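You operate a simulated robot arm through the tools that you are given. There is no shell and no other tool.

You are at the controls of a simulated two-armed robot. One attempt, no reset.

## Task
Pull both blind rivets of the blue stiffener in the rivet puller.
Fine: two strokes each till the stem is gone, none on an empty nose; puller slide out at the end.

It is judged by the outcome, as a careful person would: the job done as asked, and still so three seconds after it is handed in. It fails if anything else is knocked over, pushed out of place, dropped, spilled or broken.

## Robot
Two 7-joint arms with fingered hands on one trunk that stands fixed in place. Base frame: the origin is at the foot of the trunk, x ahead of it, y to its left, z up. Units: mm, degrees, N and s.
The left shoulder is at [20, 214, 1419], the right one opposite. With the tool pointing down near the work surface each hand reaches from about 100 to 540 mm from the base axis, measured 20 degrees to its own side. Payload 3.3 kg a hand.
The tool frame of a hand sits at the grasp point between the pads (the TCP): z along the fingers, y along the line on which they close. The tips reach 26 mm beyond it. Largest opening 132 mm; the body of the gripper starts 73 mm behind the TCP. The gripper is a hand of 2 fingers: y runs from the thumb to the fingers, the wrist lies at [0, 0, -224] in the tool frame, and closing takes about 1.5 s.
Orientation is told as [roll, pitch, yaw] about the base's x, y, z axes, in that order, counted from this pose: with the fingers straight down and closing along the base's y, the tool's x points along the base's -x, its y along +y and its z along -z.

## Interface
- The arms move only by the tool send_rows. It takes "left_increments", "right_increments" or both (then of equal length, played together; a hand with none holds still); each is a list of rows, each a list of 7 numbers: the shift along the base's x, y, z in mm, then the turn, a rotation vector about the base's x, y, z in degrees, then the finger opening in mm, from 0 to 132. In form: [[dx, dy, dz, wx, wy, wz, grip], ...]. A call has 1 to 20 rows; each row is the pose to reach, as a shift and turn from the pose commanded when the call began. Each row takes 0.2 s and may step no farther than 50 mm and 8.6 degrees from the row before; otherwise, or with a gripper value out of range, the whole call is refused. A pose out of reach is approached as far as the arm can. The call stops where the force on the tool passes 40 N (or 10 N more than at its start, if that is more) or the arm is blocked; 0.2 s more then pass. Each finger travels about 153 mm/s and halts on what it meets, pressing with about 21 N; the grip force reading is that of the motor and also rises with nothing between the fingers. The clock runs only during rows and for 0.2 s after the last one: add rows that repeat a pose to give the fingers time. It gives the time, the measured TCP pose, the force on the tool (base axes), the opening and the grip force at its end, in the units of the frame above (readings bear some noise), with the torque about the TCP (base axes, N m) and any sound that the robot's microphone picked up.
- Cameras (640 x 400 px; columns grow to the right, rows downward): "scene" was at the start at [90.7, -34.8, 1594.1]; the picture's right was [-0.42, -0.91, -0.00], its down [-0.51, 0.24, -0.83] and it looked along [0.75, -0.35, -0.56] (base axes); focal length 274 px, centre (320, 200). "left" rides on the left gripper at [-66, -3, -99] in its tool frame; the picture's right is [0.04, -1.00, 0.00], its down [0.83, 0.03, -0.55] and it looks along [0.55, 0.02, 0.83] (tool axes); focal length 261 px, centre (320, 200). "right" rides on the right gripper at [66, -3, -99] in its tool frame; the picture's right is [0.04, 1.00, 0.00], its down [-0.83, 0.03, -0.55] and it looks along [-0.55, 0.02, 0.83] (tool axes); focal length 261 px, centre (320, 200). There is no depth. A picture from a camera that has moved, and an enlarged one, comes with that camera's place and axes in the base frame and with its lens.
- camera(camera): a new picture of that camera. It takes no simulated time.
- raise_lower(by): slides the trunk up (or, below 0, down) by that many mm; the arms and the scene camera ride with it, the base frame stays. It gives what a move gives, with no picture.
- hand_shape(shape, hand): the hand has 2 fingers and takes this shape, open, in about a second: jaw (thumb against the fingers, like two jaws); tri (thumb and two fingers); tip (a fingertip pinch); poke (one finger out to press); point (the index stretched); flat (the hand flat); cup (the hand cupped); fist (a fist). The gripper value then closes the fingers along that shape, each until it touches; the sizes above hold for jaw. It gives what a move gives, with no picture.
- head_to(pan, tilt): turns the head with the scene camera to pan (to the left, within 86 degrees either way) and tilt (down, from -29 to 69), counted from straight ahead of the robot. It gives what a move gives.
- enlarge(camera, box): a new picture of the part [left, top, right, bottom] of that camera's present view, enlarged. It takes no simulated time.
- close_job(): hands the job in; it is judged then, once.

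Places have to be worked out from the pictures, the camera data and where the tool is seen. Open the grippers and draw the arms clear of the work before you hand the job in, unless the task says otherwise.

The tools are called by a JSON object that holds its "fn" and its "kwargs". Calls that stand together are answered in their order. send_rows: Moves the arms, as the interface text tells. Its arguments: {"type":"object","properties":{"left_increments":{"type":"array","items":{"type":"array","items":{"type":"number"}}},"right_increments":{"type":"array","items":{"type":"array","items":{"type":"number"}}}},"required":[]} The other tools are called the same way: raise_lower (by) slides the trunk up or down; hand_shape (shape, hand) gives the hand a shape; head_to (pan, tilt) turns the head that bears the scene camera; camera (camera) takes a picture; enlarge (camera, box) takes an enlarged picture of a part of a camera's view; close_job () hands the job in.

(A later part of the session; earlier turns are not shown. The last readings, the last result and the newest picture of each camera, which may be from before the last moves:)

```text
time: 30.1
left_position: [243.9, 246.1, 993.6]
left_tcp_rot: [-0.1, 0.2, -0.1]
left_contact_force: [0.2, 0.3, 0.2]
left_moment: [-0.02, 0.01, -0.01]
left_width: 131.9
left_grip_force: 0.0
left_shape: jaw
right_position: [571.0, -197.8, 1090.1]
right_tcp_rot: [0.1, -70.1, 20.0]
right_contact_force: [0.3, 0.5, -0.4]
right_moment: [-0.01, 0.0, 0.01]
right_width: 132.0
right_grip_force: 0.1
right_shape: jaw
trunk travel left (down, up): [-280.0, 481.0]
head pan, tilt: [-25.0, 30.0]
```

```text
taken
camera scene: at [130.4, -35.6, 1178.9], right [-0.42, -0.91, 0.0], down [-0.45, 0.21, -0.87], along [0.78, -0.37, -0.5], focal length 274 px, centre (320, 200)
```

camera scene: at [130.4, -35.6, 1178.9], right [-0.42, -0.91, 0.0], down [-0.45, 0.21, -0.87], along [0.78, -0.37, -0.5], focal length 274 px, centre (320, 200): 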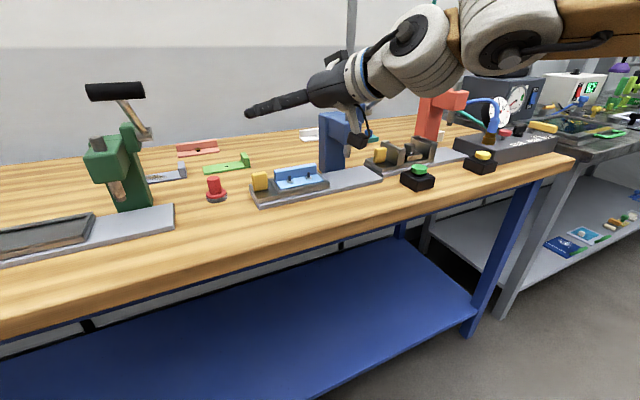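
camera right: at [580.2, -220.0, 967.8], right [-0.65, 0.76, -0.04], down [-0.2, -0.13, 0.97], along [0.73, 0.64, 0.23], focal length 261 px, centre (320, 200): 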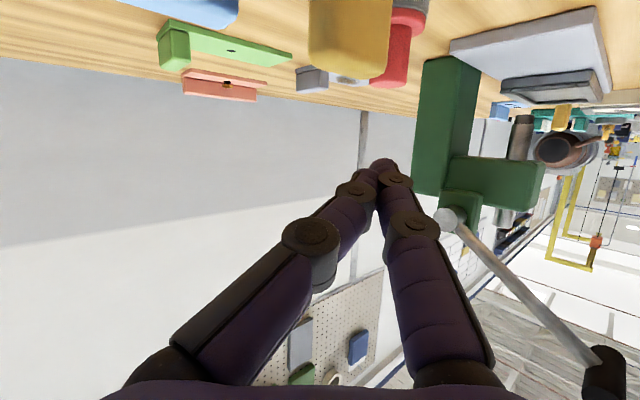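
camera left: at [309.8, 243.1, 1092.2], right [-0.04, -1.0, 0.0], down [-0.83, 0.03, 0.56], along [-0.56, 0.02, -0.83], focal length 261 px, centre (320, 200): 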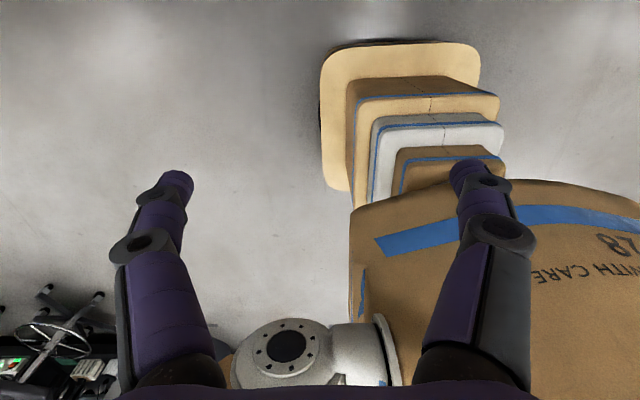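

Now I roll the hand +90° about its own axis in 8° steps at this clear height.

{"fn": "send_rows", "kwargs": {"right_increments": [[0, 0, 0, 7.06, 2.57, -2.74, 132], [0, 0, 0, 14.13, 5.14, -5.47, 132], [0, 0, 0, 21.19, 7.7, -8.21, 132], [0, 0, 0, 28.26, 10.27, -10.94, 132], [0, 0, 0, 35.32, 12.84, -13.68, 132], [0, 0, 0, 42.38, 15.41, -16.42, 132], [0, 0, 0, 49.45, 17.98, -19.15, 132], [0, 0, 0, 56.51, 20.54, -21.89, 132], [0, 0, 0, 63.58, 23.11, -24.62, 132], [0, 0, 0, 70.64, 25.68, -27.36, 132], [0, 0, 0, 77.7, 28.25, -30.1, 132], [0, 0, 0, 79.47, 28.89, -30.78, 132]]}}

{"fn": "camera", "kwargs": {"camera": "scene"}}

{"fn": "camera", "kwargs": {"camera": "right"}}

```text
time: 32.7
left_position: [244.0, 246.6, 993.3]
left_tcp_rot: [0.1, 0.2, 0.0]
left_contact_force: [-0.5, 0.2, 0.8]
left_moment: [0.03, 0.02, -0.01]
left_width: 132.3
left_grip_force: 0.0
left_shape: jaw
right_position: [573.2, -198.8, 1091.4]
right_tcp_rot: [70.2, 0.1, -70.1]
right_contact_force: [0.4, -0.4, -0.3]
right_moment: [0.01, -0.02, 0.0]
right_width: 132.1
right_grip_force: 0.0
right_shape: jaw
trunk travel left (down, up): [-280.0, 481.0]
head pan, tilt: [-25.0, 30.0]
```

```text
taken
camera scene: at [130.4, -35.7, 1178.8], right [-0.42, -0.91, 0.0], down [-0.45, 0.21, -0.87], along [0.78, -0.37, -0.5], focal length 274 px, centre (320, 200)
```

scene: 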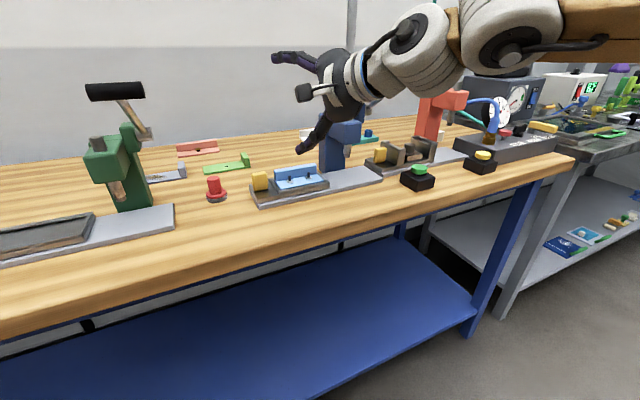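

```text
taken
camera right: at [461.2, -168.5, 1122.2], right [0.31, 0.15, 0.94], down [-0.19, -0.96, 0.22], along [0.93, -0.25, -0.26], focal length 261 px, centre (320, 200)
```

right: 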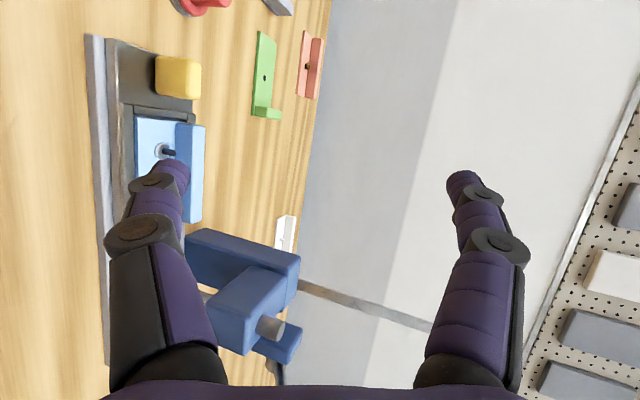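

The roll works. The lower finger tip sits about 76 mm straight below the TCP. I move above the left side of the knob, keeping the finger well above everything, to check reach.

{"fn": "send_rows", "kwargs": {"right_increments": [[20, 30, 0, 0, 0, 0, 132], [40, 60, 0, 0, 0, 0, 132], [60, 85, -5, 0, 0, 0, 132], [80, 97, -15, 0, 0, 0, 132], [103, 97, -35, 0, 0, 0, 132], [103, 97, -35, 0, 0, 0, 132]]}}

{"fn": "camera", "kwargs": {"camera": "scene"}}

{"fn": "camera", "kwargs": {"camera": "right"}}

```text
time: 34.1
left_position: [245.9, 246.2, 994.0]
left_tcp_rot: [0.1, 0.4, 0.0]
left_contact_force: [0.4, -0.1, -0.6]
left_moment: [0.02, 0.04, -0.04]
left_width: 131.8
left_grip_force: 0.0
left_shape: jaw
right_position: [633.8, -144.0, 1023.2]
right_tcp_rot: [70.0, 0.1, -69.9]
right_contact_force: [-0.1, 1.2, -0.6]
right_moment: [0.0, -0.05, 0.03]
right_width: 132.0
right_grip_force: 0.0
right_shape: jaw
right hand out of reach, approached as far as the arm can: row 2, 3, 4, 5, 6
trunk travel left (down, up): [-280.0, 481.0]
head pan, tilt: [-25.0, 30.0]
```

```text
taken
camera scene: at [133.1, -35.9, 1178.3], right [-0.42, -0.91, 0.0], down [-0.46, 0.21, -0.86], along [0.78, -0.37, -0.5], focal length 274 px, centre (320, 200)
```

scene: 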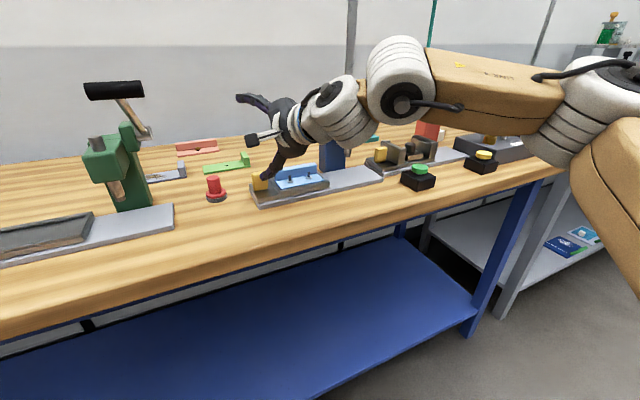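

```text
taken
camera right: at [524.0, -113.7, 1054.6], right [0.31, 0.15, 0.94], down [-0.19, -0.96, 0.22], along [0.93, -0.25, -0.27], focal length 261 px, centre (320, 200)
```

right: 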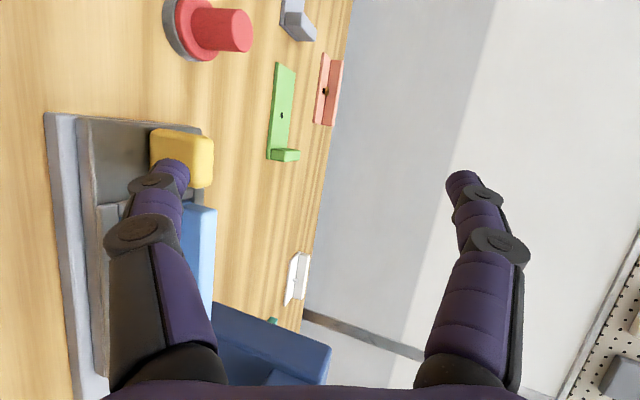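

It stalled above the knob with the fingertip only a few mm over it. I lift first, then flatten the hand to 80° and try advancing again.

{"fn": "send_rows", "kwargs": {"right_increments": [[0, 0, 30, 0, 0, 0, 132], [0, 0, 40, 2.74, -7.52, 0, 132], [0, 0, 40, 3.42, -9.4, 0, 132], [10, 20, 40, 3.42, -9.4, 0, 132], [20, 40, 40, 3.42, -9.4, 0, 132], [25, 42, 40, 3.42, -9.4, 0, 132]]}}

{"fn": "camera", "kwargs": {"camera": "scene"}}

```text
time: 35.5
left_position: [242.9, 247.4, 993.9]
left_tcp_rot: [0.0, 0.2, 0.0]
left_contact_force: [-0.3, 0.6, 0.5]
left_moment: [0.01, -0.03, -0.01]
left_width: 132.2
left_grip_force: 0.0
left_shape: jaw
right_position: [641.2, -126.2, 1060.3]
right_tcp_rot: [80.3, 0.0, -69.9]
right_contact_force: [0.5, 0.6, 0.0]
right_moment: [0.01, 0.01, 0.0]
right_width: 132.2
right_grip_force: 0.1
right_shape: jaw
right hand out of reach, approached as far as the arm can: row 1, 4, 5, 6
trunk travel left (down, up): [-280.0, 481.0]
head pan, tilt: [-25.0, 30.0]
```

```text
taken
camera scene: at [129.9, -35.6, 1178.9], right [-0.42, -0.91, 0.0], down [-0.45, 0.21, -0.87], along [0.79, -0.37, -0.5], focal length 274 px, centre (320, 200)
```

scene: 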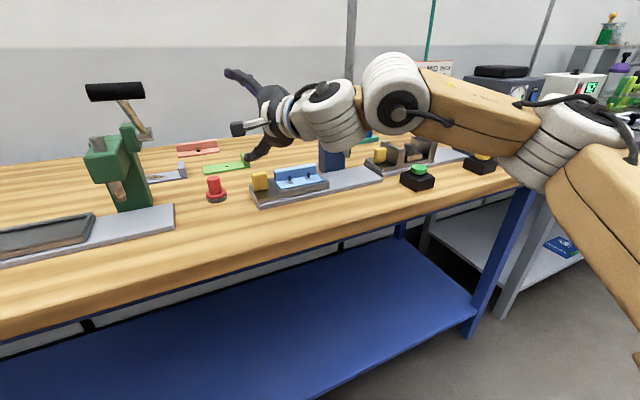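

Flattening helped somewhat (now [641, -126, 1060]). I repeat a small advance to see whether the arm creeps further or is really at a limit.

{"fn": "send_rows", "kwargs": {"right_increments": [[10, 10, 0, 0, 0, 0, 132], [20, 20, 0, 0, 0, 0, 132], [20, 20, 0, 0, 0, 0, 132], [20, 20, 0, 0, 0, 0, 132]]}}

{"fn": "send_rows", "kwargs": {"right_increments": [[15, 0, -15, 0, 0, 0, 132], [30, 0, -30, 0, 0, 0, 132], [30, 0, -30, 0, 0, 0, 132]]}}

```text
time: 36.5
left_position: [244.2, 245.8, 993.7]
left_tcp_rot: [0.0, 0.2, 0.0]
left_contact_force: [0.2, -0.1, -0.3]
left_moment: [0.04, 0.01, 0.0]
left_width: 131.6
left_grip_force: 0.1
left_shape: jaw
right_position: [643.4, -126.5, 1056.3]
right_tcp_rot: [80.2, 0.0, -70.0]
right_contact_force: [0.1, 0.2, -0.3]
right_moment: [0.0, 0.0, -0.03]
right_width: 131.8
right_grip_force: 0.1
right_shape: jaw
right hand out of reach, approached as far as the arm can: row 1, 2, 3, 4
trunk travel left (down, up): [-280.0, 481.0]
head pan, tilt: [-25.0, 30.0]
```

```text
time: 37.3
left_position: [242.9, 246.6, 994.4]
left_tcp_rot: [0.0, 0.3, -0.1]
left_contact_force: [0.4, -0.2, -0.6]
left_moment: [0.02, 0.0, -0.02]
left_width: 131.9
left_grip_force: 0.0
left_shape: jaw
right_position: [654.2, -131.4, 1041.9]
right_tcp_rot: [80.1, -0.1, -69.9]
right_contact_force: [1.1, -0.4, -0.6]
right_moment: [0.01, 0.03, -0.01]
right_width: 131.8
right_grip_force: 0.1
right_shape: jaw
right hand out of reach, approached as far as the arm can: row 1, 2, 3
trunk travel left (down, up): [-280.0, 481.0]
head pan, tilt: [-25.0, 30.0]
```

It trades a little y for x and z, so it's a posture limit. With a higher shoulder the forearm would slope down toward the hand, so I raise the trunk by 150 and retry the approach.

{"fn": "raise_lower", "kwargs": {"by": 150}}

{"fn": "send_rows", "kwargs": {"right_increments": [[0, 0, -40, 0, 0, 0, 132], [0, 0, -80, 0, 0, 0, 132], [0, 10, -120, 0, 0, 0, 132], [5, 20, -135, 0, 0, 0, 132], [11, 29, -135, 0, 0, 0, 132], [11, 29, -135, 0, 0, 0, 132]]}}

{"fn": "camera", "kwargs": {"camera": "scene"}}

```text
time: 39.1
left_position: [243.1, 246.9, 1143.4]
left_tcp_rot: [-0.1, 0.2, 0.1]
left_contact_force: [0.5, 0.2, -0.4]
left_moment: [-0.01, -0.01, 0.01]
left_width: 131.9
left_grip_force: 0.0
left_shape: jaw
right_position: [640.2, -131.9, 1224.6]
right_tcp_rot: [82.9, -1.0, -70.0]
right_contact_force: [-0.1, 0.1, 0.0]
right_moment: [0.01, 0.0, 0.04]
right_width: 131.7
right_grip_force: 0.0
right_shape: jaw
trunk travel left (down, up): [-430.0, 331.0]
head pan, tilt: [-25.0, 30.0]
```

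```text
time: 40.5
left_position: [242.5, 246.6, 1144.4]
left_tcp_rot: [0.0, 0.2, 0.0]
left_contact_force: [-0.5, -0.6, 0.2]
left_moment: [0.03, 0.0, 0.03]
left_width: 132.0
left_grip_force: 0.0
left_shape: jaw
right_position: [627.6, -137.6, 1104.3]
right_tcp_rot: [82.9, -1.0, -70.0]
right_contact_force: [-0.4, -0.3, -0.2]
right_moment: [0.01, 0.01, 0.0]
right_width: 131.8
right_grip_force: 0.0
right_shape: jaw
right hand out of reach, approached as far as the arm can: row 3, 4, 5, 6
trunk travel left (down, up): [-430.0, 331.0]
head pan, tilt: [-25.0, 30.0]
```

```text
taken
camera scene: at [105.0, -35.7, 1330.4], right [-0.42, -0.91, 0.0], down [-0.45, 0.21, -0.87], along [0.78, -0.37, -0.5], focal length 274 px, centre (320, 200)
```

scene: 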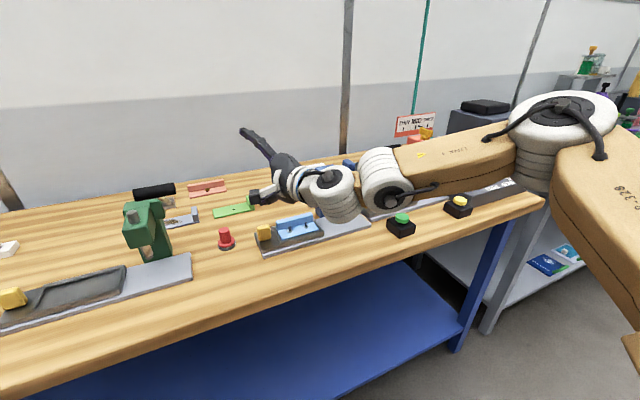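

A higher shoulder is worse, so a lower one should be better, since the wrist wants to be above the shoulder. I pull the hand up and back, then lower the trunk considerably.

{"fn": "send_rows", "kwargs": {"right_increments": [[-20, -15, 40, 0, 0, 0, 132], [-40, -30, 80, 0, 0, 0, 132], [-60, -45, 120, 0, 0, 0, 132], [-75, -60, 160, 0, 0, 0, 132], [-85, -70, 200, 0, 0, 0, 132]]}}

{"fn": "raise_lower", "kwargs": {"by": -250}}

{"fn": "camera", "kwargs": {"camera": "scene"}}

```text
time: 41.7
left_position: [243.8, 247.5, 1143.9]
left_tcp_rot: [-0.1, 0.3, 0.0]
left_contact_force: [0.3, 0.0, -0.4]
left_moment: [-0.01, -0.02, -0.01]
left_width: 131.8
left_grip_force: 0.1
left_shape: jaw
right_position: [540.9, -206.1, 1305.2]
right_tcp_rot: [83.0, -1.0, -69.9]
right_contact_force: [0.0, -0.3, 0.3]
right_moment: [-0.02, 0.01, 0.0]
right_width: 132.1
right_grip_force: 0.0
right_shape: jaw
trunk travel left (down, up): [-430.0, 331.0]
head pan, tilt: [-25.0, 30.0]
```

```text
time: 44.2
left_position: [260.1, 247.9, 874.4]
left_tcp_rot: [0.0, 5.5, 0.1]
left_contact_force: [1.2, -0.1, -0.4]
left_moment: [0.02, 0.01, 0.01]
left_width: 132.0
left_grip_force: 0.2
left_shape: jaw
right_position: [541.7, -209.5, 1054.9]
right_tcp_rot: [82.9, -1.0, -69.8]
right_contact_force: [0.9, -0.4, -0.7]
right_moment: [0.02, 0.01, 0.0]
right_width: 131.9
right_grip_force: 0.1
right_shape: jaw
trunk travel left (down, up): [-180.0, 581.0]
head pan, tilt: [-25.0, 30.0]
```

```text
taken
camera scene: at [157.4, -35.7, 1076.6], right [-0.42, -0.91, 0.0], down [-0.45, 0.21, -0.87], along [0.79, -0.37, -0.5], focal length 274 px, centre (320, 200)
```

scene: 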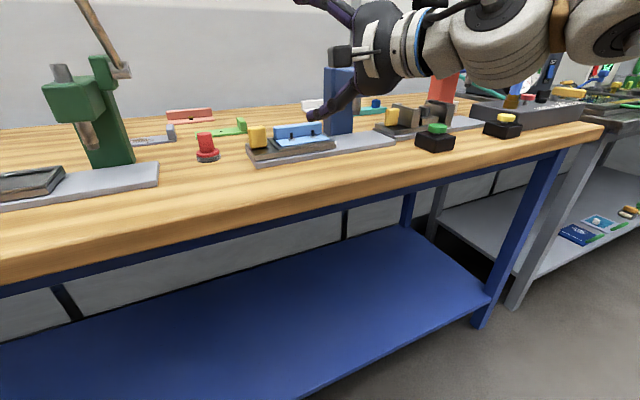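

The lower trunk also brings the shoulders forward (camera x moved to 157). I try the advance toward the knob's left side again, with the finger still above knob height.

{"fn": "send_rows", "kwargs": {"right_increments": [[25, 25, 0, 0, 0, 0, 132], [50, 50, 0, 0, 0, 0, 132], [75, 75, 0, 0, 0, 0, 132], [100, 95, 0, 0, 0, 0, 132], [120, 105, -5, 0, 0, 0, 132], [120, 105, -5, 0, 0, 0, 132]]}}

{"fn": "camera", "kwargs": {"camera": "scene"}}

```text
time: 45.6
left_position: [259.3, 247.4, 874.2]
left_tcp_rot: [-0.1, 5.6, -0.1]
left_contact_force: [-0.6, 0.8, 0.6]
left_moment: [0.0, -0.01, -0.05]
left_width: 132.1
left_grip_force: 0.0
left_shape: jaw
right_position: [637.0, -142.4, 1044.8]
right_tcp_rot: [83.0, -1.0, -70.0]
right_contact_force: [-0.8, 0.1, 0.0]
right_moment: [0.01, -0.02, -0.04]
right_width: 131.7
right_grip_force: 0.1
right_shape: jaw
right hand out of reach, approached as far as the arm can: row 4, 5, 6
trunk travel left (down, up): [-180.0, 581.0]
head pan, tilt: [-25.0, 30.0]
```

```text
taken
camera scene: at [157.1, -35.3, 1076.6], right [-0.42, -0.91, 0.0], down [-0.45, 0.21, -0.87], along [0.79, -0.37, -0.5], focal length 274 px, centre (320, 200)
```

scene: 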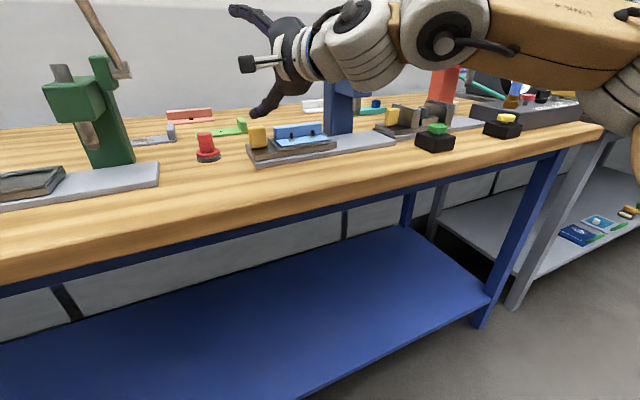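

The wrist centre again stops near the shoulder's own forward line, so extra yaw is what lets the hand go further left. I yaw to 40° in the rolled pose and advance to the left side of the knob.

{"fn": "send_rows", "kwargs": {"right_increments": [[0, 0, 10, 0, 0, 8, 132], [0, 0, 15, 0, 0, 16, 132], [0, 0, 15, 0, 0, 20, 132], [5, 15, 15, 0, 0, 20, 132], [10, 30, 15, 0, 0, 20, 132], [15, 45, 15, 0, 0, 20, 132], [15, 55, 15, 0, 0, 20, 132]]}}

{"fn": "camera", "kwargs": {"camera": "scene"}}

```text
time: 47.2
left_position: [261.8, 246.2, 874.2]
left_tcp_rot: [0.0, 5.5, 0.0]
left_contact_force: [0.4, 0.1, 0.8]
left_moment: [-0.04, -0.02, -0.01]
left_width: 131.4
left_grip_force: 0.1
left_shape: jaw
right_position: [651.0, -105.1, 1059.2]
right_tcp_rot: [83.0, -1.0, -49.9]
right_contact_force: [0.3, 0.7, -0.4]
right_moment: [0.01, 0.0, 0.0]
right_width: 132.1
right_grip_force: 0.1
right_shape: jaw
right hand out of reach, approached as far as the arm can: row 6, 7
trunk travel left (down, up): [-180.0, 581.0]
head pan, tilt: [-25.0, 30.0]
```

```text
taken
camera scene: at [157.9, -35.7, 1076.4], right [-0.42, -0.91, 0.0], down [-0.45, 0.21, -0.87], along [0.78, -0.37, -0.5], focal length 274 px, centre (320, 200)
```

scene: 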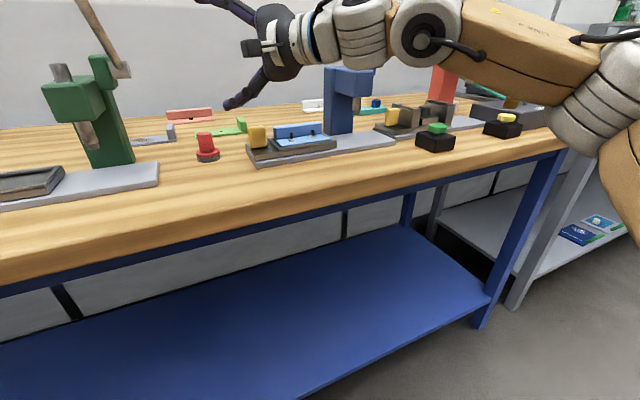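

The fingertip projects exactly where the picture shows it, at about [664, -94, 985], to the left of the knob with ~12 mm clearance. I descend 69 mm so the lower finger sits beside the knob at z≈916.

{"fn": "send_rows", "kwargs": {"right_increments": [[0, 3, -20, 0, 0, 0, 132], [0, 5, -40, 0, 0, 0, 132], [0, 5, -60, 0, 0, 0, 132], [0, 5, -69, 0, 0, 0, 132]]}}

{"fn": "enlarge", "kwargs": {"camera": "scene", "box": [190, 60, 410, 198]}}

{"fn": "camera", "kwargs": {"camera": "right"}}

```text
time: 48.2
left_position: [260.6, 247.7, 873.8]
left_tcp_rot: [0.0, 5.6, 0.0]
left_contact_force: [-0.4, 0.6, 0.2]
left_moment: [-0.02, 0.0, -0.01]
left_width: 132.2
left_grip_force: 0.1
left_shape: jaw
right_position: [649.7, -98.4, 991.3]
right_tcp_rot: [83.0, -1.0, -50.0]
right_contact_force: [0.1, -0.2, -0.1]
right_moment: [-0.03, -0.01, -0.01]
right_width: 131.9
right_grip_force: 0.2
right_shape: jaw
trunk travel left (down, up): [-180.0, 581.0]
head pan, tilt: [-25.0, 30.0]
```

```text
2.90 times, centred on (300, 129) of scene
camera zoom: at [157.7, -35.7, 1076.5], right [-0.42, -0.91, 0.0], down [-0.45, 0.21, -0.87], along [0.78, -0.37, -0.5], focal length 794 px, centre (378, 406)
```

zoom: 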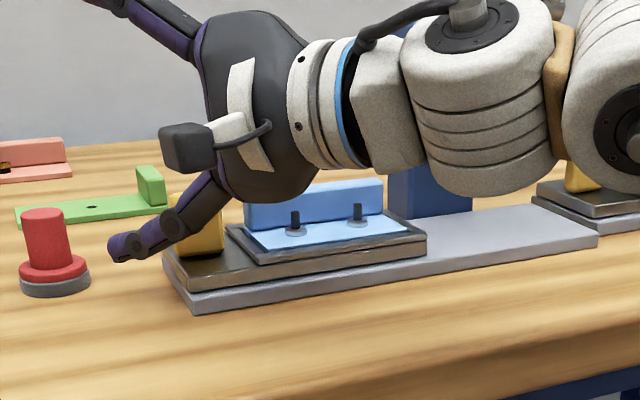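

```text
taken
camera right: at [532.5, -112.1, 999.1], right [0.06, 0.12, 0.99], down [0.12, -0.99, 0.12], along [0.99, 0.11, -0.07], focal length 261 px, centre (320, 200)
```

right: 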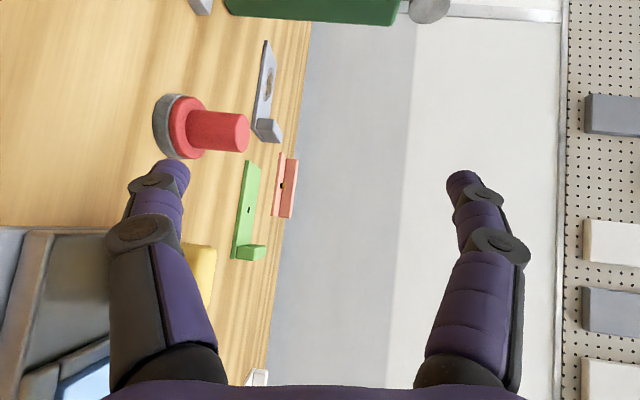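

Finger is beside the knob: tip ≈[663, -87, 918], ~18 mm from touching. I now push slowly in -y and watch the force.

{"fn": "send_rows", "kwargs": {"right_increments": [[0, -8, 0, 0, 0, 0, 132], [0, -16, 0, 0, 0, 0, 132], [0, -22, 0, 0, 0, 0, 132], [0, -27, 0, 0, 0, 0, 132], [0, -32, 0, 0, 0, 0, 132], [0, -37, 0, 0, 0, 0, 132], [0, -42, 0, 0, 0, 0, 132], [0, -42, 0, 0, 0, 0, 132]]}}

{"fn": "enlarge", "kwargs": {"camera": "scene", "box": [190, 60, 410, 198]}}

```text
time: 50.0
left_position: [260.5, 246.3, 873.5]
left_tcp_rot: [0.0, 5.5, -0.1]
left_contact_force: [-0.3, -0.5, 0.1]
left_moment: [-0.02, 0.01, 0.0]
left_width: 132.0
left_grip_force: 0.0
left_shape: jaw
right_position: [650.3, -141.3, 989.7]
right_tcp_rot: [83.1, -1.0, -50.0]
right_contact_force: [-0.5, 1.3, -0.4]
right_moment: [0.11, 0.03, -0.04]
right_width: 132.0
right_grip_force: 0.1
right_shape: jaw
trunk travel left (down, up): [-180.0, 581.0]
head pan, tilt: [-25.0, 30.0]
```

```text
2.90 times, centred on (300, 129) of scene
camera zoom: at [157.6, -35.6, 1076.5], right [-0.42, -0.91, 0.0], down [-0.45, 0.21, -0.87], along [0.78, -0.37, -0.5], focal length 794 px, centre (378, 406)
```

zoom: 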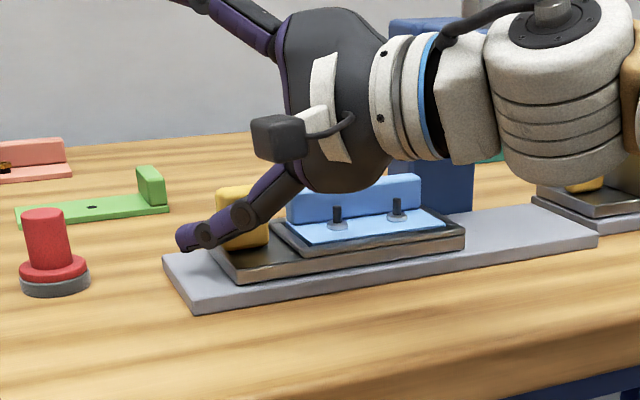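

The slide moves easily (≈1 N) and has gone about 30 mm. I push another 30 mm slowly, then I'll reduce the yaw to keep the hand's bracket away from the machine head.

{"fn": "send_rows", "kwargs": {"right_increments": [[0, -5, 0, 0, 0, 0, 132], [0, -10, 0, 0, 0, 0, 132], [0, -15, 0, 0, 0, 0, 132], [0, -20, 0, 0, 0, 0, 132], [0, -25, 0, 0, 0, 0, 132], [0, -30, 0, 0, 0, 0, 132], [0, -30, 0, 0, 0, 0, 132]]}}

{"fn": "enlarge", "kwargs": {"camera": "scene", "box": [190, 60, 410, 198]}}

{"fn": "camera", "kwargs": {"camera": "right"}}

```text
time: 51.6
left_position: [261.2, 248.6, 874.6]
left_tcp_rot: [0.1, 5.5, -0.1]
left_contact_force: [0.3, -0.1, 0.1]
left_moment: [-0.02, -0.01, 0.02]
left_width: 132.0
left_grip_force: 0.0
left_shape: jaw
right_position: [649.5, -171.7, 990.6]
right_tcp_rot: [82.9, -1.0, -50.0]
right_contact_force: [-1.8, 1.1, 0.1]
right_moment: [0.1, 0.06, -0.04]
right_width: 132.2
right_grip_force: 0.0
right_shape: jaw
trunk travel left (down, up): [-180.0, 581.0]
head pan, tilt: [-25.0, 30.0]
```

```text
2.90 times, centred on (300, 129) of scene
camera zoom: at [157.5, -35.5, 1076.5], right [-0.42, -0.91, 0.0], down [-0.45, 0.21, -0.87], along [0.79, -0.37, -0.5], focal length 794 px, centre (378, 406)
```

zoom: 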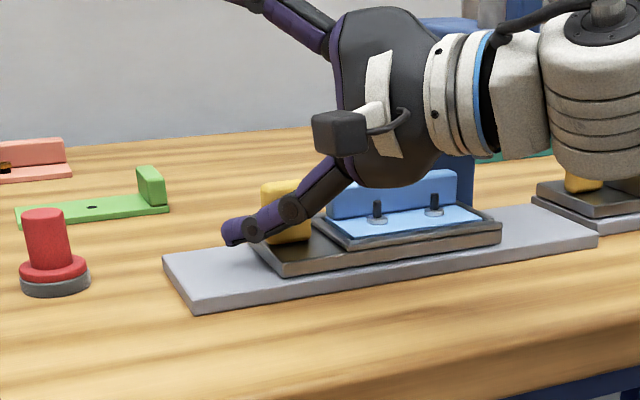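

```text
taken
camera right: at [532.6, -184.0, 999.2], right [0.06, 0.12, 0.99], down [0.12, -0.99, 0.12], along [0.99, 0.11, -0.07], focal length 261 px, centre (320, 200)
```

right: 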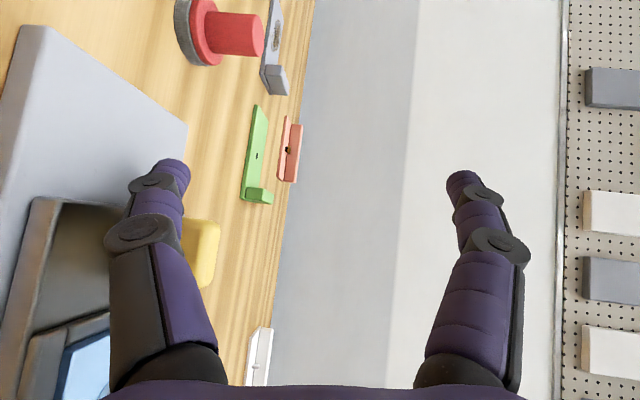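

Slide is about 62 mm in; rivet 1 needs ~38 mm more. I reduce the yaw to 20° around the contact, then push 25 mm further.

{"fn": "send_rows", "kwargs": {"right_increments": [[3, 2, 0, 0, 0, -7, 132], [6, 3, 0, 0, 0, -14, 132], [9, 4, 0, 0, 0, -20, 132], [9, -2, 0, 0, 0, -20, 132], [9, -8, 0, 0, 0, -20, 132], [9, -14, 0, 0, 0, -20, 132], [9, -20, 0, 0, 0, -20, 132], [9, -20, 0, 0, 0, -20, 132]]}}

{"fn": "enlarge", "kwargs": {"camera": "scene", "box": [190, 60, 410, 198]}}

{"fn": "camera", "kwargs": {"camera": "scene"}}

```text
time: 53.5
left_position: [260.2, 247.1, 874.2]
left_tcp_rot: [-0.1, 5.5, 0.0]
left_contact_force: [-0.5, 0.7, 0.0]
left_moment: [0.0, 0.01, 0.01]
left_width: 131.8
left_grip_force: 0.1
left_shape: jaw
right_position: [659.5, -190.1, 990.7]
right_tcp_rot: [83.1, -1.0, -70.0]
right_contact_force: [-0.1, 0.2, -0.2]
right_moment: [0.08, -0.01, 0.0]
right_width: 131.7
right_grip_force: 0.1
right_shape: jaw
trunk travel left (down, up): [-180.0, 581.0]
head pan, tilt: [-25.0, 30.0]
```

```text
2.90 times, centred on (300, 129) of scene
camera zoom: at [157.6, -35.5, 1076.5], right [-0.42, -0.91, 0.0], down [-0.45, 0.21, -0.87], along [0.78, -0.37, -0.5], focal length 794 px, centre (378, 406)
```

zoom: 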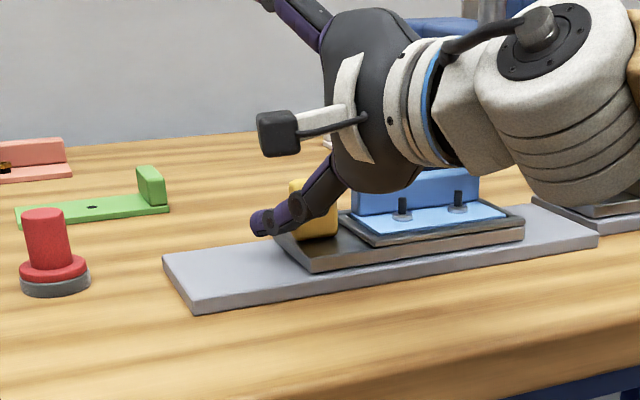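

```text
taken
camera scene: at [157.6, -35.5, 1076.5], right [-0.42, -0.91, 0.0], down [-0.45, 0.21, -0.87], along [0.78, -0.37, -0.5], focal length 274 px, centre (320, 200)
```

scene: 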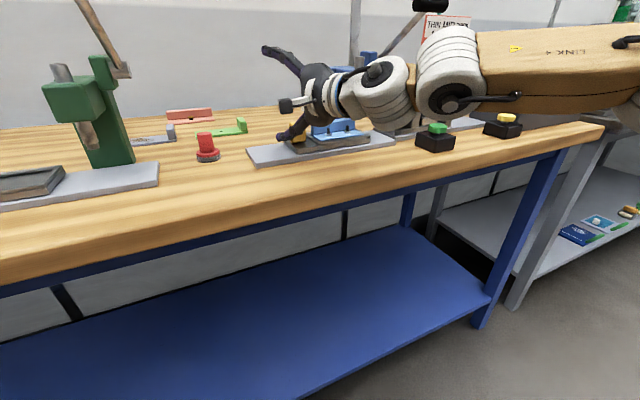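

Rivet 1 looks about 15–19 mm short of the nose axis. I push 12 mm more, then withdraw the finger to get an unobstructed look at the nose for fine alignment.

{"fn": "send_rows", "kwargs": {"right_increments": [[0, -4, 0, 0, 0, 0, 132], [0, -8, 0, 0, 0, 0, 132], [0, -12, 0, 0, 0, 0, 132], [0, -12, 0, 0, 0, 0, 132], [-3, 0, 0, 0, 0, 0, 132], [-20, 6, 0, 0, 0, 0, 132], [-60, 6, 5, 0, 0, 0, 132], [-100, 6, 15, 0, 0, 0, 132], [-130, -10, 40, 0, 0, 0, 132], [-150, -40, 70, 0, 0, 0, 132]]}}

{"fn": "camera", "kwargs": {"camera": "scene"}}

{"fn": "enlarge", "kwargs": {"camera": "scene", "box": [240, 60, 400, 180]}}

```text
time: 55.6
left_position: [260.3, 246.7, 874.1]
left_tcp_rot: [0.0, 5.5, 0.1]
left_contact_force: [-0.8, -0.1, 0.2]
left_moment: [-0.01, 0.02, 0.0]
left_width: 131.8
left_grip_force: 0.0
left_shape: jaw
right_position: [507.3, -230.7, 1060.6]
right_tcp_rot: [83.0, -1.0, -70.1]
right_contact_force: [0.2, 0.2, 0.0]
right_moment: [-0.02, 0.0, -0.02]
right_width: 132.1
right_grip_force: 0.1
right_shape: jaw
trunk travel left (down, up): [-180.0, 581.0]
head pan, tilt: [-25.0, 30.0]
```

```text
taken
camera scene: at [157.5, -35.7, 1076.5], right [-0.42, -0.91, 0.0], down [-0.45, 0.21, -0.87], along [0.79, -0.37, -0.5], focal length 274 px, centre (320, 200)
```

scene: 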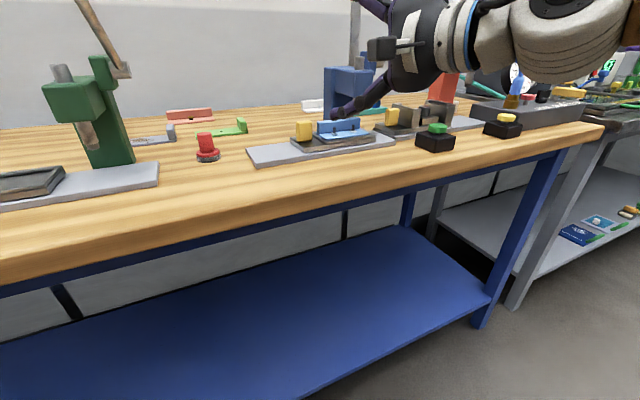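

```text
3.33 times, centred on (320, 120) of scene
camera zoom: at [157.5, -35.7, 1076.5], right [-0.42, -0.91, 0.0], down [-0.45, 0.21, -0.87], along [0.79, -0.37, -0.5], focal length 914 px, centre (320, 467)
```

zoom: 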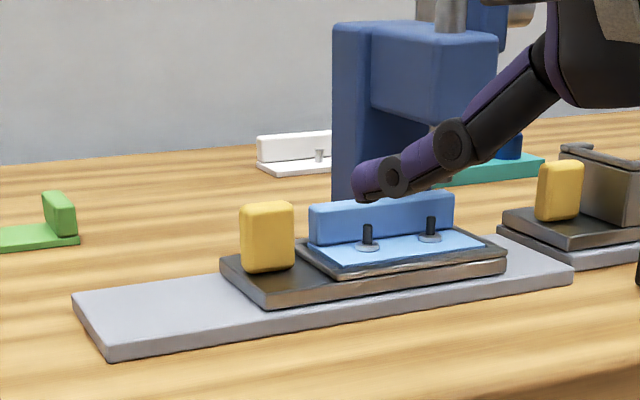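

The finger still hides the nose. I lift the hand further up and back for a clear view.

{"fn": "send_rows", "kwargs": {"right_increments": [[-20, -20, 40, 0, 0, 0, 132], [-40, -40, 80, 0, 0, 0, 132], [-60, -80, 100, 0, 0, 0, 132], [-80, -120, 110, 0, 0, 0, 132]]}}

{"fn": "enlarge", "kwargs": {"camera": "scene", "box": [240, 60, 400, 180]}}

{"fn": "camera", "kwargs": {"camera": "scene"}}

```text
time: 56.6
left_position: [260.4, 247.0, 874.9]
left_tcp_rot: [0.0, 5.4, 0.1]
left_contact_force: [0.2, -0.3, 1.1]
left_moment: [-0.02, -0.02, -0.01]
left_width: 132.0
left_grip_force: 0.1
left_shape: jaw
right_position: [426.7, -352.4, 1171.2]
right_tcp_rot: [83.0, -1.0, -70.0]
right_contact_force: [-1.3, 0.3, 1.1]
right_moment: [-0.01, 0.0, 0.01]
right_width: 131.8
right_grip_force: 0.1
right_shape: jaw
trunk travel left (down, up): [-180.0, 581.0]
head pan, tilt: [-25.0, 30.0]
```

```text
3.33 times, centred on (320, 120) of scene
camera zoom: at [157.5, -35.9, 1076.5], right [-0.42, -0.91, 0.0], down [-0.45, 0.21, -0.87], along [0.79, -0.37, -0.5], focal length 914 px, centre (320, 467)
```

zoom: 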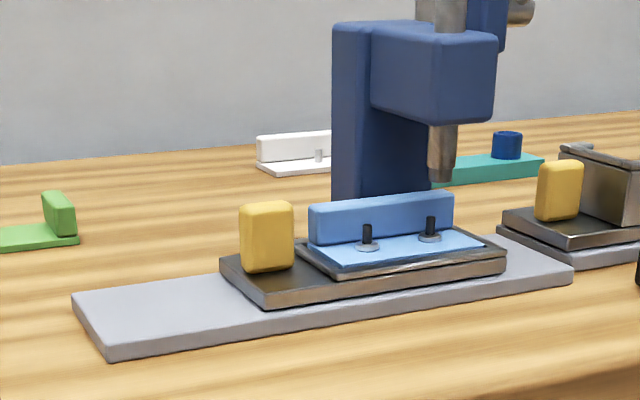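

```text
taken
camera scene: at [157.5, -35.9, 1076.5], right [-0.42, -0.91, 0.0], down [-0.45, 0.21, -0.87], along [0.79, -0.37, -0.5], focal length 274 px, centre (320, 200)
```

scene: 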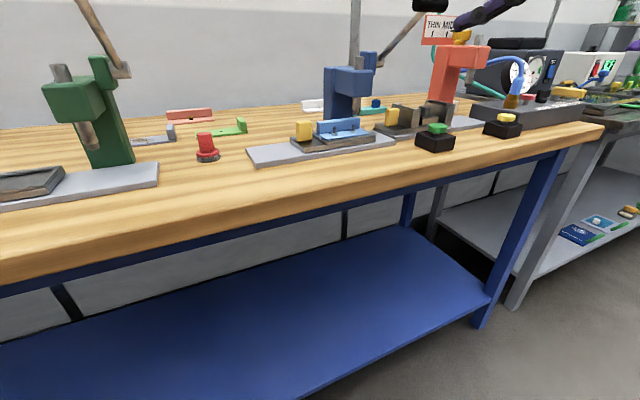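

Clear view now: the nose tip is slightly to the right of rivet 1's stem. I zoom in more to measure the offset.

{"fn": "enlarge", "kwargs": {"camera": "scene", "box": [316, 86, 380, 126]}}

```text
10.00 times, centred on (348, 106) of scene
camera zoom: at [157.5, -35.9, 1076.5], right [-0.42, -0.91, 0.0], down [-0.45, 0.21, -0.87], along [0.79, -0.37, -0.5], focal length 2741 px, centre (40, 1140)
```

zoom: 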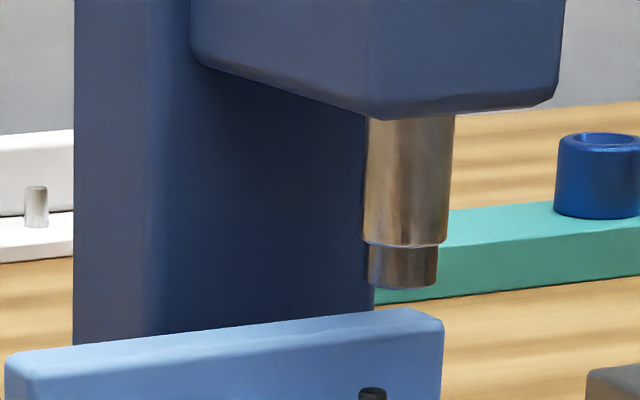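

By this view, rivet 1 still needs about 6 mm more toward the nose. I retrace the path back to the knob's left side and push 6 mm further than last time.

{"fn": "send_rows", "kwargs": {"right_increments": [[20, 40, -10, 0, 0, 0, 132], [40, 80, -30, 0, 0, 0, 132], [60, 105, -60, 0, 0, 0, 132], [80, 121, -100, 0, 0, 0, 132], [103, 145, -132, 0, 0, 0, 132], [133, 168, -160, 0, 0, 0, 132], [173, 168, -175, 0, 0, 0, 132], [213, 168, -180.5, 0, 0, 0, 132], [230, 165, -180.5, 0, 0, 0, 132], [233, 156, -180.5, 0, 0, 0, 132], [233, 151, -180.5, 0, 0, 0, 132], [233, 148, -180.5, 0, 0, 0, 132], [233, 146, -180.5, 0, 0, 0, 132], [233, 144.5, -180.5, 0, 0, 0, 132], [233, 144.5, -180.5, 0, 0, 0, 132]]}}

{"fn": "enlarge", "kwargs": {"camera": "scene", "box": [240, 60, 400, 180]}}

```text
time: 59.9
left_position: [261.8, 245.2, 873.4]
left_tcp_rot: [0.0, 5.5, 0.0]
left_contact_force: [-0.5, -0.7, 0.5]
left_moment: [-0.04, 0.01, -0.05]
left_width: 132.1
left_grip_force: 0.1
left_shape: jaw
right_position: [662.0, -207.0, 990.6]
right_tcp_rot: [83.0, -1.0, -70.0]
right_contact_force: [0.0, 0.0, 0.5]
right_moment: [-0.01, 0.02, 0.01]
right_width: 132.0
right_grip_force: 0.0
right_shape: jaw
trunk travel left (down, up): [-180.0, 581.0]
head pan, tilt: [-25.0, 30.0]
```

```text
3.33 times, centred on (320, 120) of scene
camera zoom: at [157.7, -35.7, 1076.5], right [-0.42, -0.91, 0.0], down [-0.45, 0.21, -0.87], along [0.78, -0.37, -0.5], focal length 914 px, centre (320, 467)
```

zoom: 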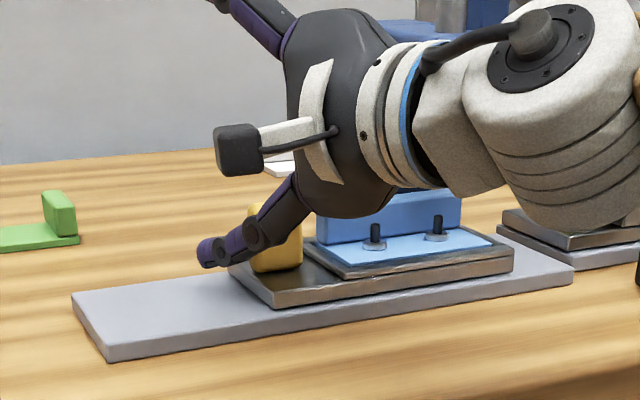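

Rivet 1 has moved to about column 437, right where the nose axis projects. I zoom in to confirm, then withdraw.

{"fn": "enlarge", "kwargs": {"camera": "scene", "box": [316, 96, 380, 136]}}

{"fn": "send_rows", "kwargs": {"right_increments": [[-3, 5, 0, 0, 0, 0, 132], [-20, 14, 0, 0, 0, 0, 132], [-60, 16, 5, 0, 0, 0, 132], [-100, 16, 15, 0, 0, 0, 132], [-130, 0, 40, 0, 0, 0, 132], [-150, -30, 70, 0, 0, 0, 132], [-170, -55, 105, 0, 0, 0, 132], [-190, -80, 140, 0, 0, 0, 132], [-210, -110, 170, 0, 0, 0, 132], [-235, -145, 180, 0, 0, 0, 132]]}}

{"fn": "enlarge", "kwargs": {"camera": "scene", "box": [316, 90, 380, 130]}}

```text
10.00 times, centred on (348, 116) of scene
camera zoom: at [157.7, -35.7, 1076.5], right [-0.42, -0.91, 0.0], down [-0.45, 0.21, -0.87], along [0.78, -0.37, -0.5], focal length 2741 px, centre (40, 1040)
```

zoom: 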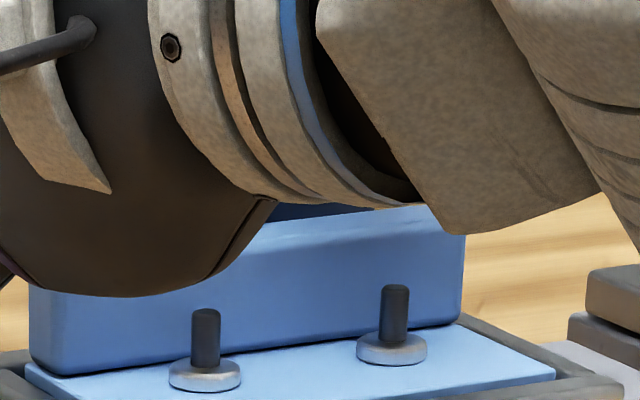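

```text
time: 62.0
left_position: [260.8, 246.4, 875.0]
left_tcp_rot: [0.1, 5.4, 0.2]
left_contact_force: [0.4, 0.3, 0.5]
left_moment: [0.03, -0.01, -0.02]
left_width: 131.6
left_grip_force: 0.1
left_shape: jaw
right_position: [426.5, -351.0, 1168.8]
right_tcp_rot: [82.8, -0.9, -70.0]
right_contact_force: [-0.8, 0.2, 0.5]
right_moment: [0.01, -0.03, -0.02]
right_width: 132.1
right_grip_force: 0.0
right_shape: jaw
trunk travel left (down, up): [-180.0, 581.0]
head pan, tilt: [-25.0, 30.0]
```

```text
10.00 times, centred on (348, 110) of scene
camera zoom: at [157.5, -35.8, 1076.5], right [-0.42, -0.91, 0.0], down [-0.45, 0.21, -0.87], along [0.79, -0.37, -0.5], focal length 2741 px, centre (40, 1100)
```

zoom: 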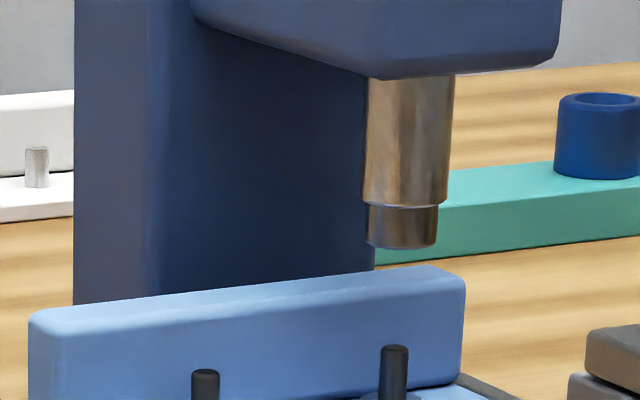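

From the scene camera, stem 1 lines up within ~0.3 mm of the nose axis, assuming equal x. I cross-check with the hand camera, which now looks from the front.

{"fn": "camera", "kwargs": {"camera": "right"}}

```text
taken
camera right: at [311.8, -323.9, 1178.2], right [0.1, 0.1, 0.99], down [-0.23, -0.97, 0.12], along [0.97, -0.24, -0.07], focal length 261 px, centre (320, 200)
```

right: 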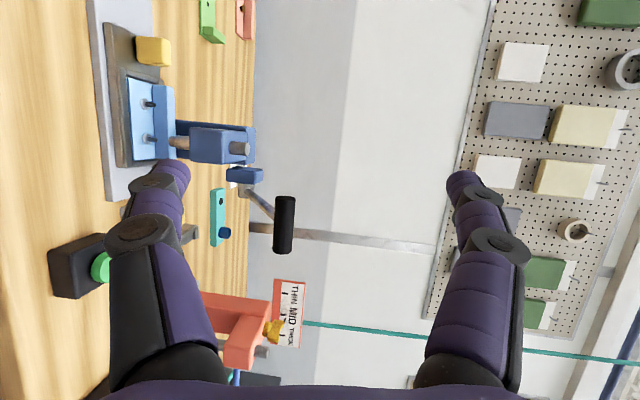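

{"fn": "enlarge", "kwargs": {"camera": "right", "box": [110, 80, 206, 170]}}

{"fn": "enlarge", "kwargs": {"camera": "right", "box": [180, 110, 320, 270]}}

```text
4.44 times, centred on (158, 125) of right
camera zoom: at [311.8, -323.9, 1178.2], right [0.1, 0.1, 0.99], down [-0.23, -0.97, 0.12], along [0.97, -0.24, -0.07], focal length 1158 px, centre (1040, 533)
```

zoom: 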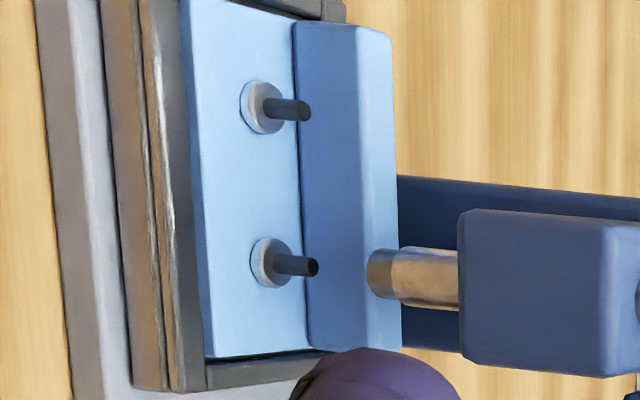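

```text
2.50 times, centred on (250, 190) of right
camera zoom: at [311.8, -323.9, 1178.2], right [0.1, 0.1, 0.99], down [-0.23, -0.97, 0.12], along [0.97, -0.24, -0.07], focal length 652 px, centre (495, 225)
```

zoom: 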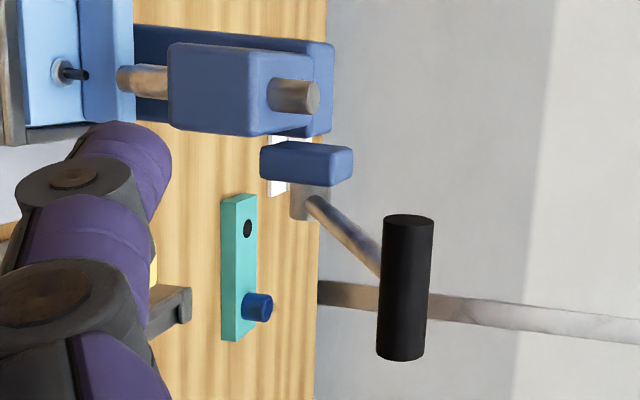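

Both views agree that rivet 1 is directly under the nose. The lever handle is a T-bar from y=-388 to -447 at x≈562, z≈1125, its shaft in the middle (y≈-413), pivoting at about [690, 1034]. I'll press it from above with the straight lower finger, beside the shaft; first I rise above handle height and turn the yaw to 0.

{"fn": "send_rows", "kwargs": {"right_increments": [[0, -15, 30, 0, 0, -6, 132], [0, -35, 60, 0, 0, -12, 132], [0, -60, 80, 0, 0, -18, 132], [10, -83, 85, 0, 0, -20, 132], [10, -83, 85, 0, 0, -20, 132]]}}

{"fn": "camera", "kwargs": {"camera": "scene"}}

{"fn": "camera", "kwargs": {"camera": "right"}}

```text
time: 63.2
left_position: [260.8, 247.5, 874.0]
left_tcp_rot: [0.0, 5.6, 0.0]
left_contact_force: [0.7, -0.2, 0.6]
left_moment: [-0.01, -0.01, -0.02]
left_width: 132.1
left_grip_force: 0.0
left_shape: jaw
right_position: [437.3, -435.8, 1256.0]
right_tcp_rot: [83.0, -1.1, -90.1]
right_contact_force: [-0.3, -0.3, 0.7]
right_moment: [0.0, -0.01, -0.02]
right_width: 132.3
right_grip_force: 0.1
right_shape: jaw
trunk travel left (down, up): [-180.0, 581.0]
head pan, tilt: [-25.0, 30.0]
```

```text
taken
camera scene: at [157.7, -35.8, 1076.5], right [-0.42, -0.91, 0.0], down [-0.45, 0.21, -0.87], along [0.78, -0.37, -0.5], focal length 274 px, centre (320, 200)
```

scene: 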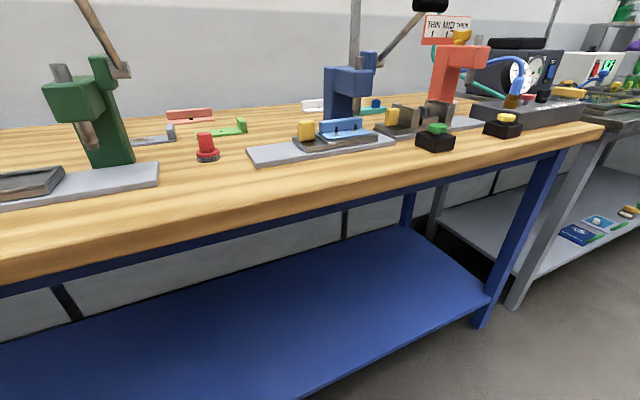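

```text
taken
camera right: at [339.0, -369.3, 1264.1], right [0.12, 0.06, 0.99], down [-0.55, -0.83, 0.12], along [0.83, -0.55, -0.07], focal length 261 px, centre (320, 200)
```

right: 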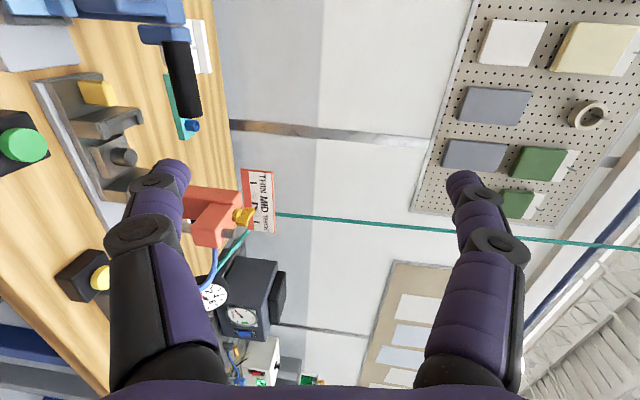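

The hand camera confirms the handle ends at about y -388 and -442, z≈1122. I move forward above the handle and come down to just over it.

{"fn": "send_rows", "kwargs": {"right_increments": [[40, 1, 0, 0, 0, 0, 132], [80, 2, 0, 0, 0, 0, 132], [121, 3, -5, 0, 0, 0, 132], [121, 3, -20, 0, 0, 0, 132], [121, 3, -30, 0, 0, 0, 132], [121, 3, -30, 0, 0, 0, 132]]}}

{"fn": "camera", "kwargs": {"camera": "scene"}}

{"fn": "enlarge", "kwargs": {"camera": "right", "box": [90, 80, 250, 240]}}

```text
time: 64.7
left_position: [262.2, 245.9, 874.8]
left_tcp_rot: [0.1, 5.5, 0.1]
left_contact_force: [0.2, 0.0, -0.7]
left_moment: [0.02, 0.03, 0.0]
left_width: 131.5
left_grip_force: 0.0
left_shape: jaw
right_position: [558.5, -430.4, 1225.0]
right_tcp_rot: [82.9, -1.0, -90.0]
right_contact_force: [-0.2, -0.5, -0.2]
right_moment: [0.05, -0.01, 0.01]
right_width: 132.1
right_grip_force: 0.1
right_shape: jaw
trunk travel left (down, up): [-180.0, 581.0]
head pan, tilt: [-25.0, 30.0]
```

```text
taken
camera scene: at [157.7, -35.6, 1076.5], right [-0.42, -0.91, 0.0], down [-0.45, 0.21, -0.87], along [0.78, -0.37, -0.5], focal length 274 px, centre (320, 200)
```

scene: 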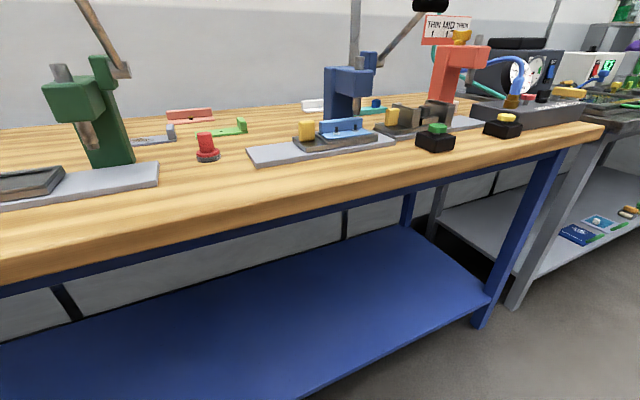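

```text
2.50 times, centred on (170, 160) of right
camera zoom: at [460.6, -365.5, 1233.6], right [0.12, 0.06, 0.99], down [-0.54, -0.83, 0.12], along [0.83, -0.55, -0.07], focal length 652 px, centre (695, 300)
```

zoom: 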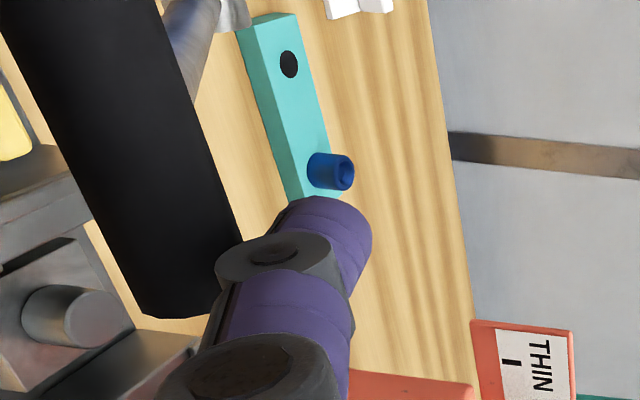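

The finger is above the outer half of the handle. I turn the head so the scene camera can watch the lever and hand during the stroke.

{"fn": "head_to", "kwargs": {"pan": -38, "tilt": 8}}

{"fn": "camera", "kwargs": {"camera": "scene"}}

```text
time: 65.5
left_position: [260.6, 246.3, 874.5]
left_tcp_rot: [0.0, 5.5, 0.0]
left_contact_force: [-0.2, 0.7, -0.4]
left_moment: [-0.03, -0.01, -0.01]
left_width: 131.9
left_grip_force: 0.0
left_shape: jaw
right_position: [558.6, -431.3, 1225.4]
right_tcp_rot: [83.0, -1.0, -90.0]
right_contact_force: [-0.2, -0.9, 1.1]
right_moment: [0.0, -0.01, 0.01]
right_width: 131.9
right_grip_force: 0.1
right_shape: jaw
trunk travel left (down, up): [-180.0, 581.0]
head pan, tilt: [-38.0, 8.0]
```

```text
taken
camera scene: at [148.7, -54.5, 1112.0], right [-0.61, -0.79, 0.0], down [-0.11, 0.09, -0.99], along [0.78, -0.61, -0.14], focal length 274 px, centre (320, 200)
```

scene: 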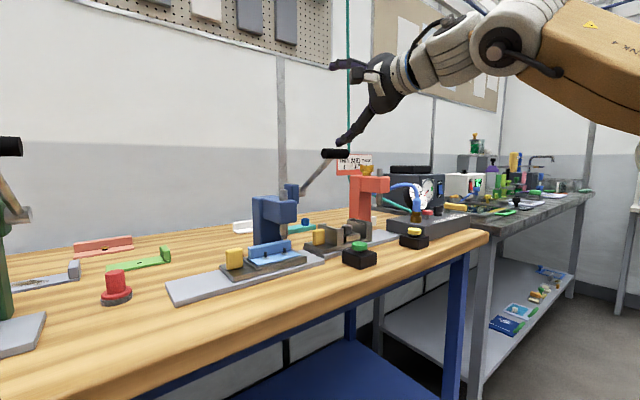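

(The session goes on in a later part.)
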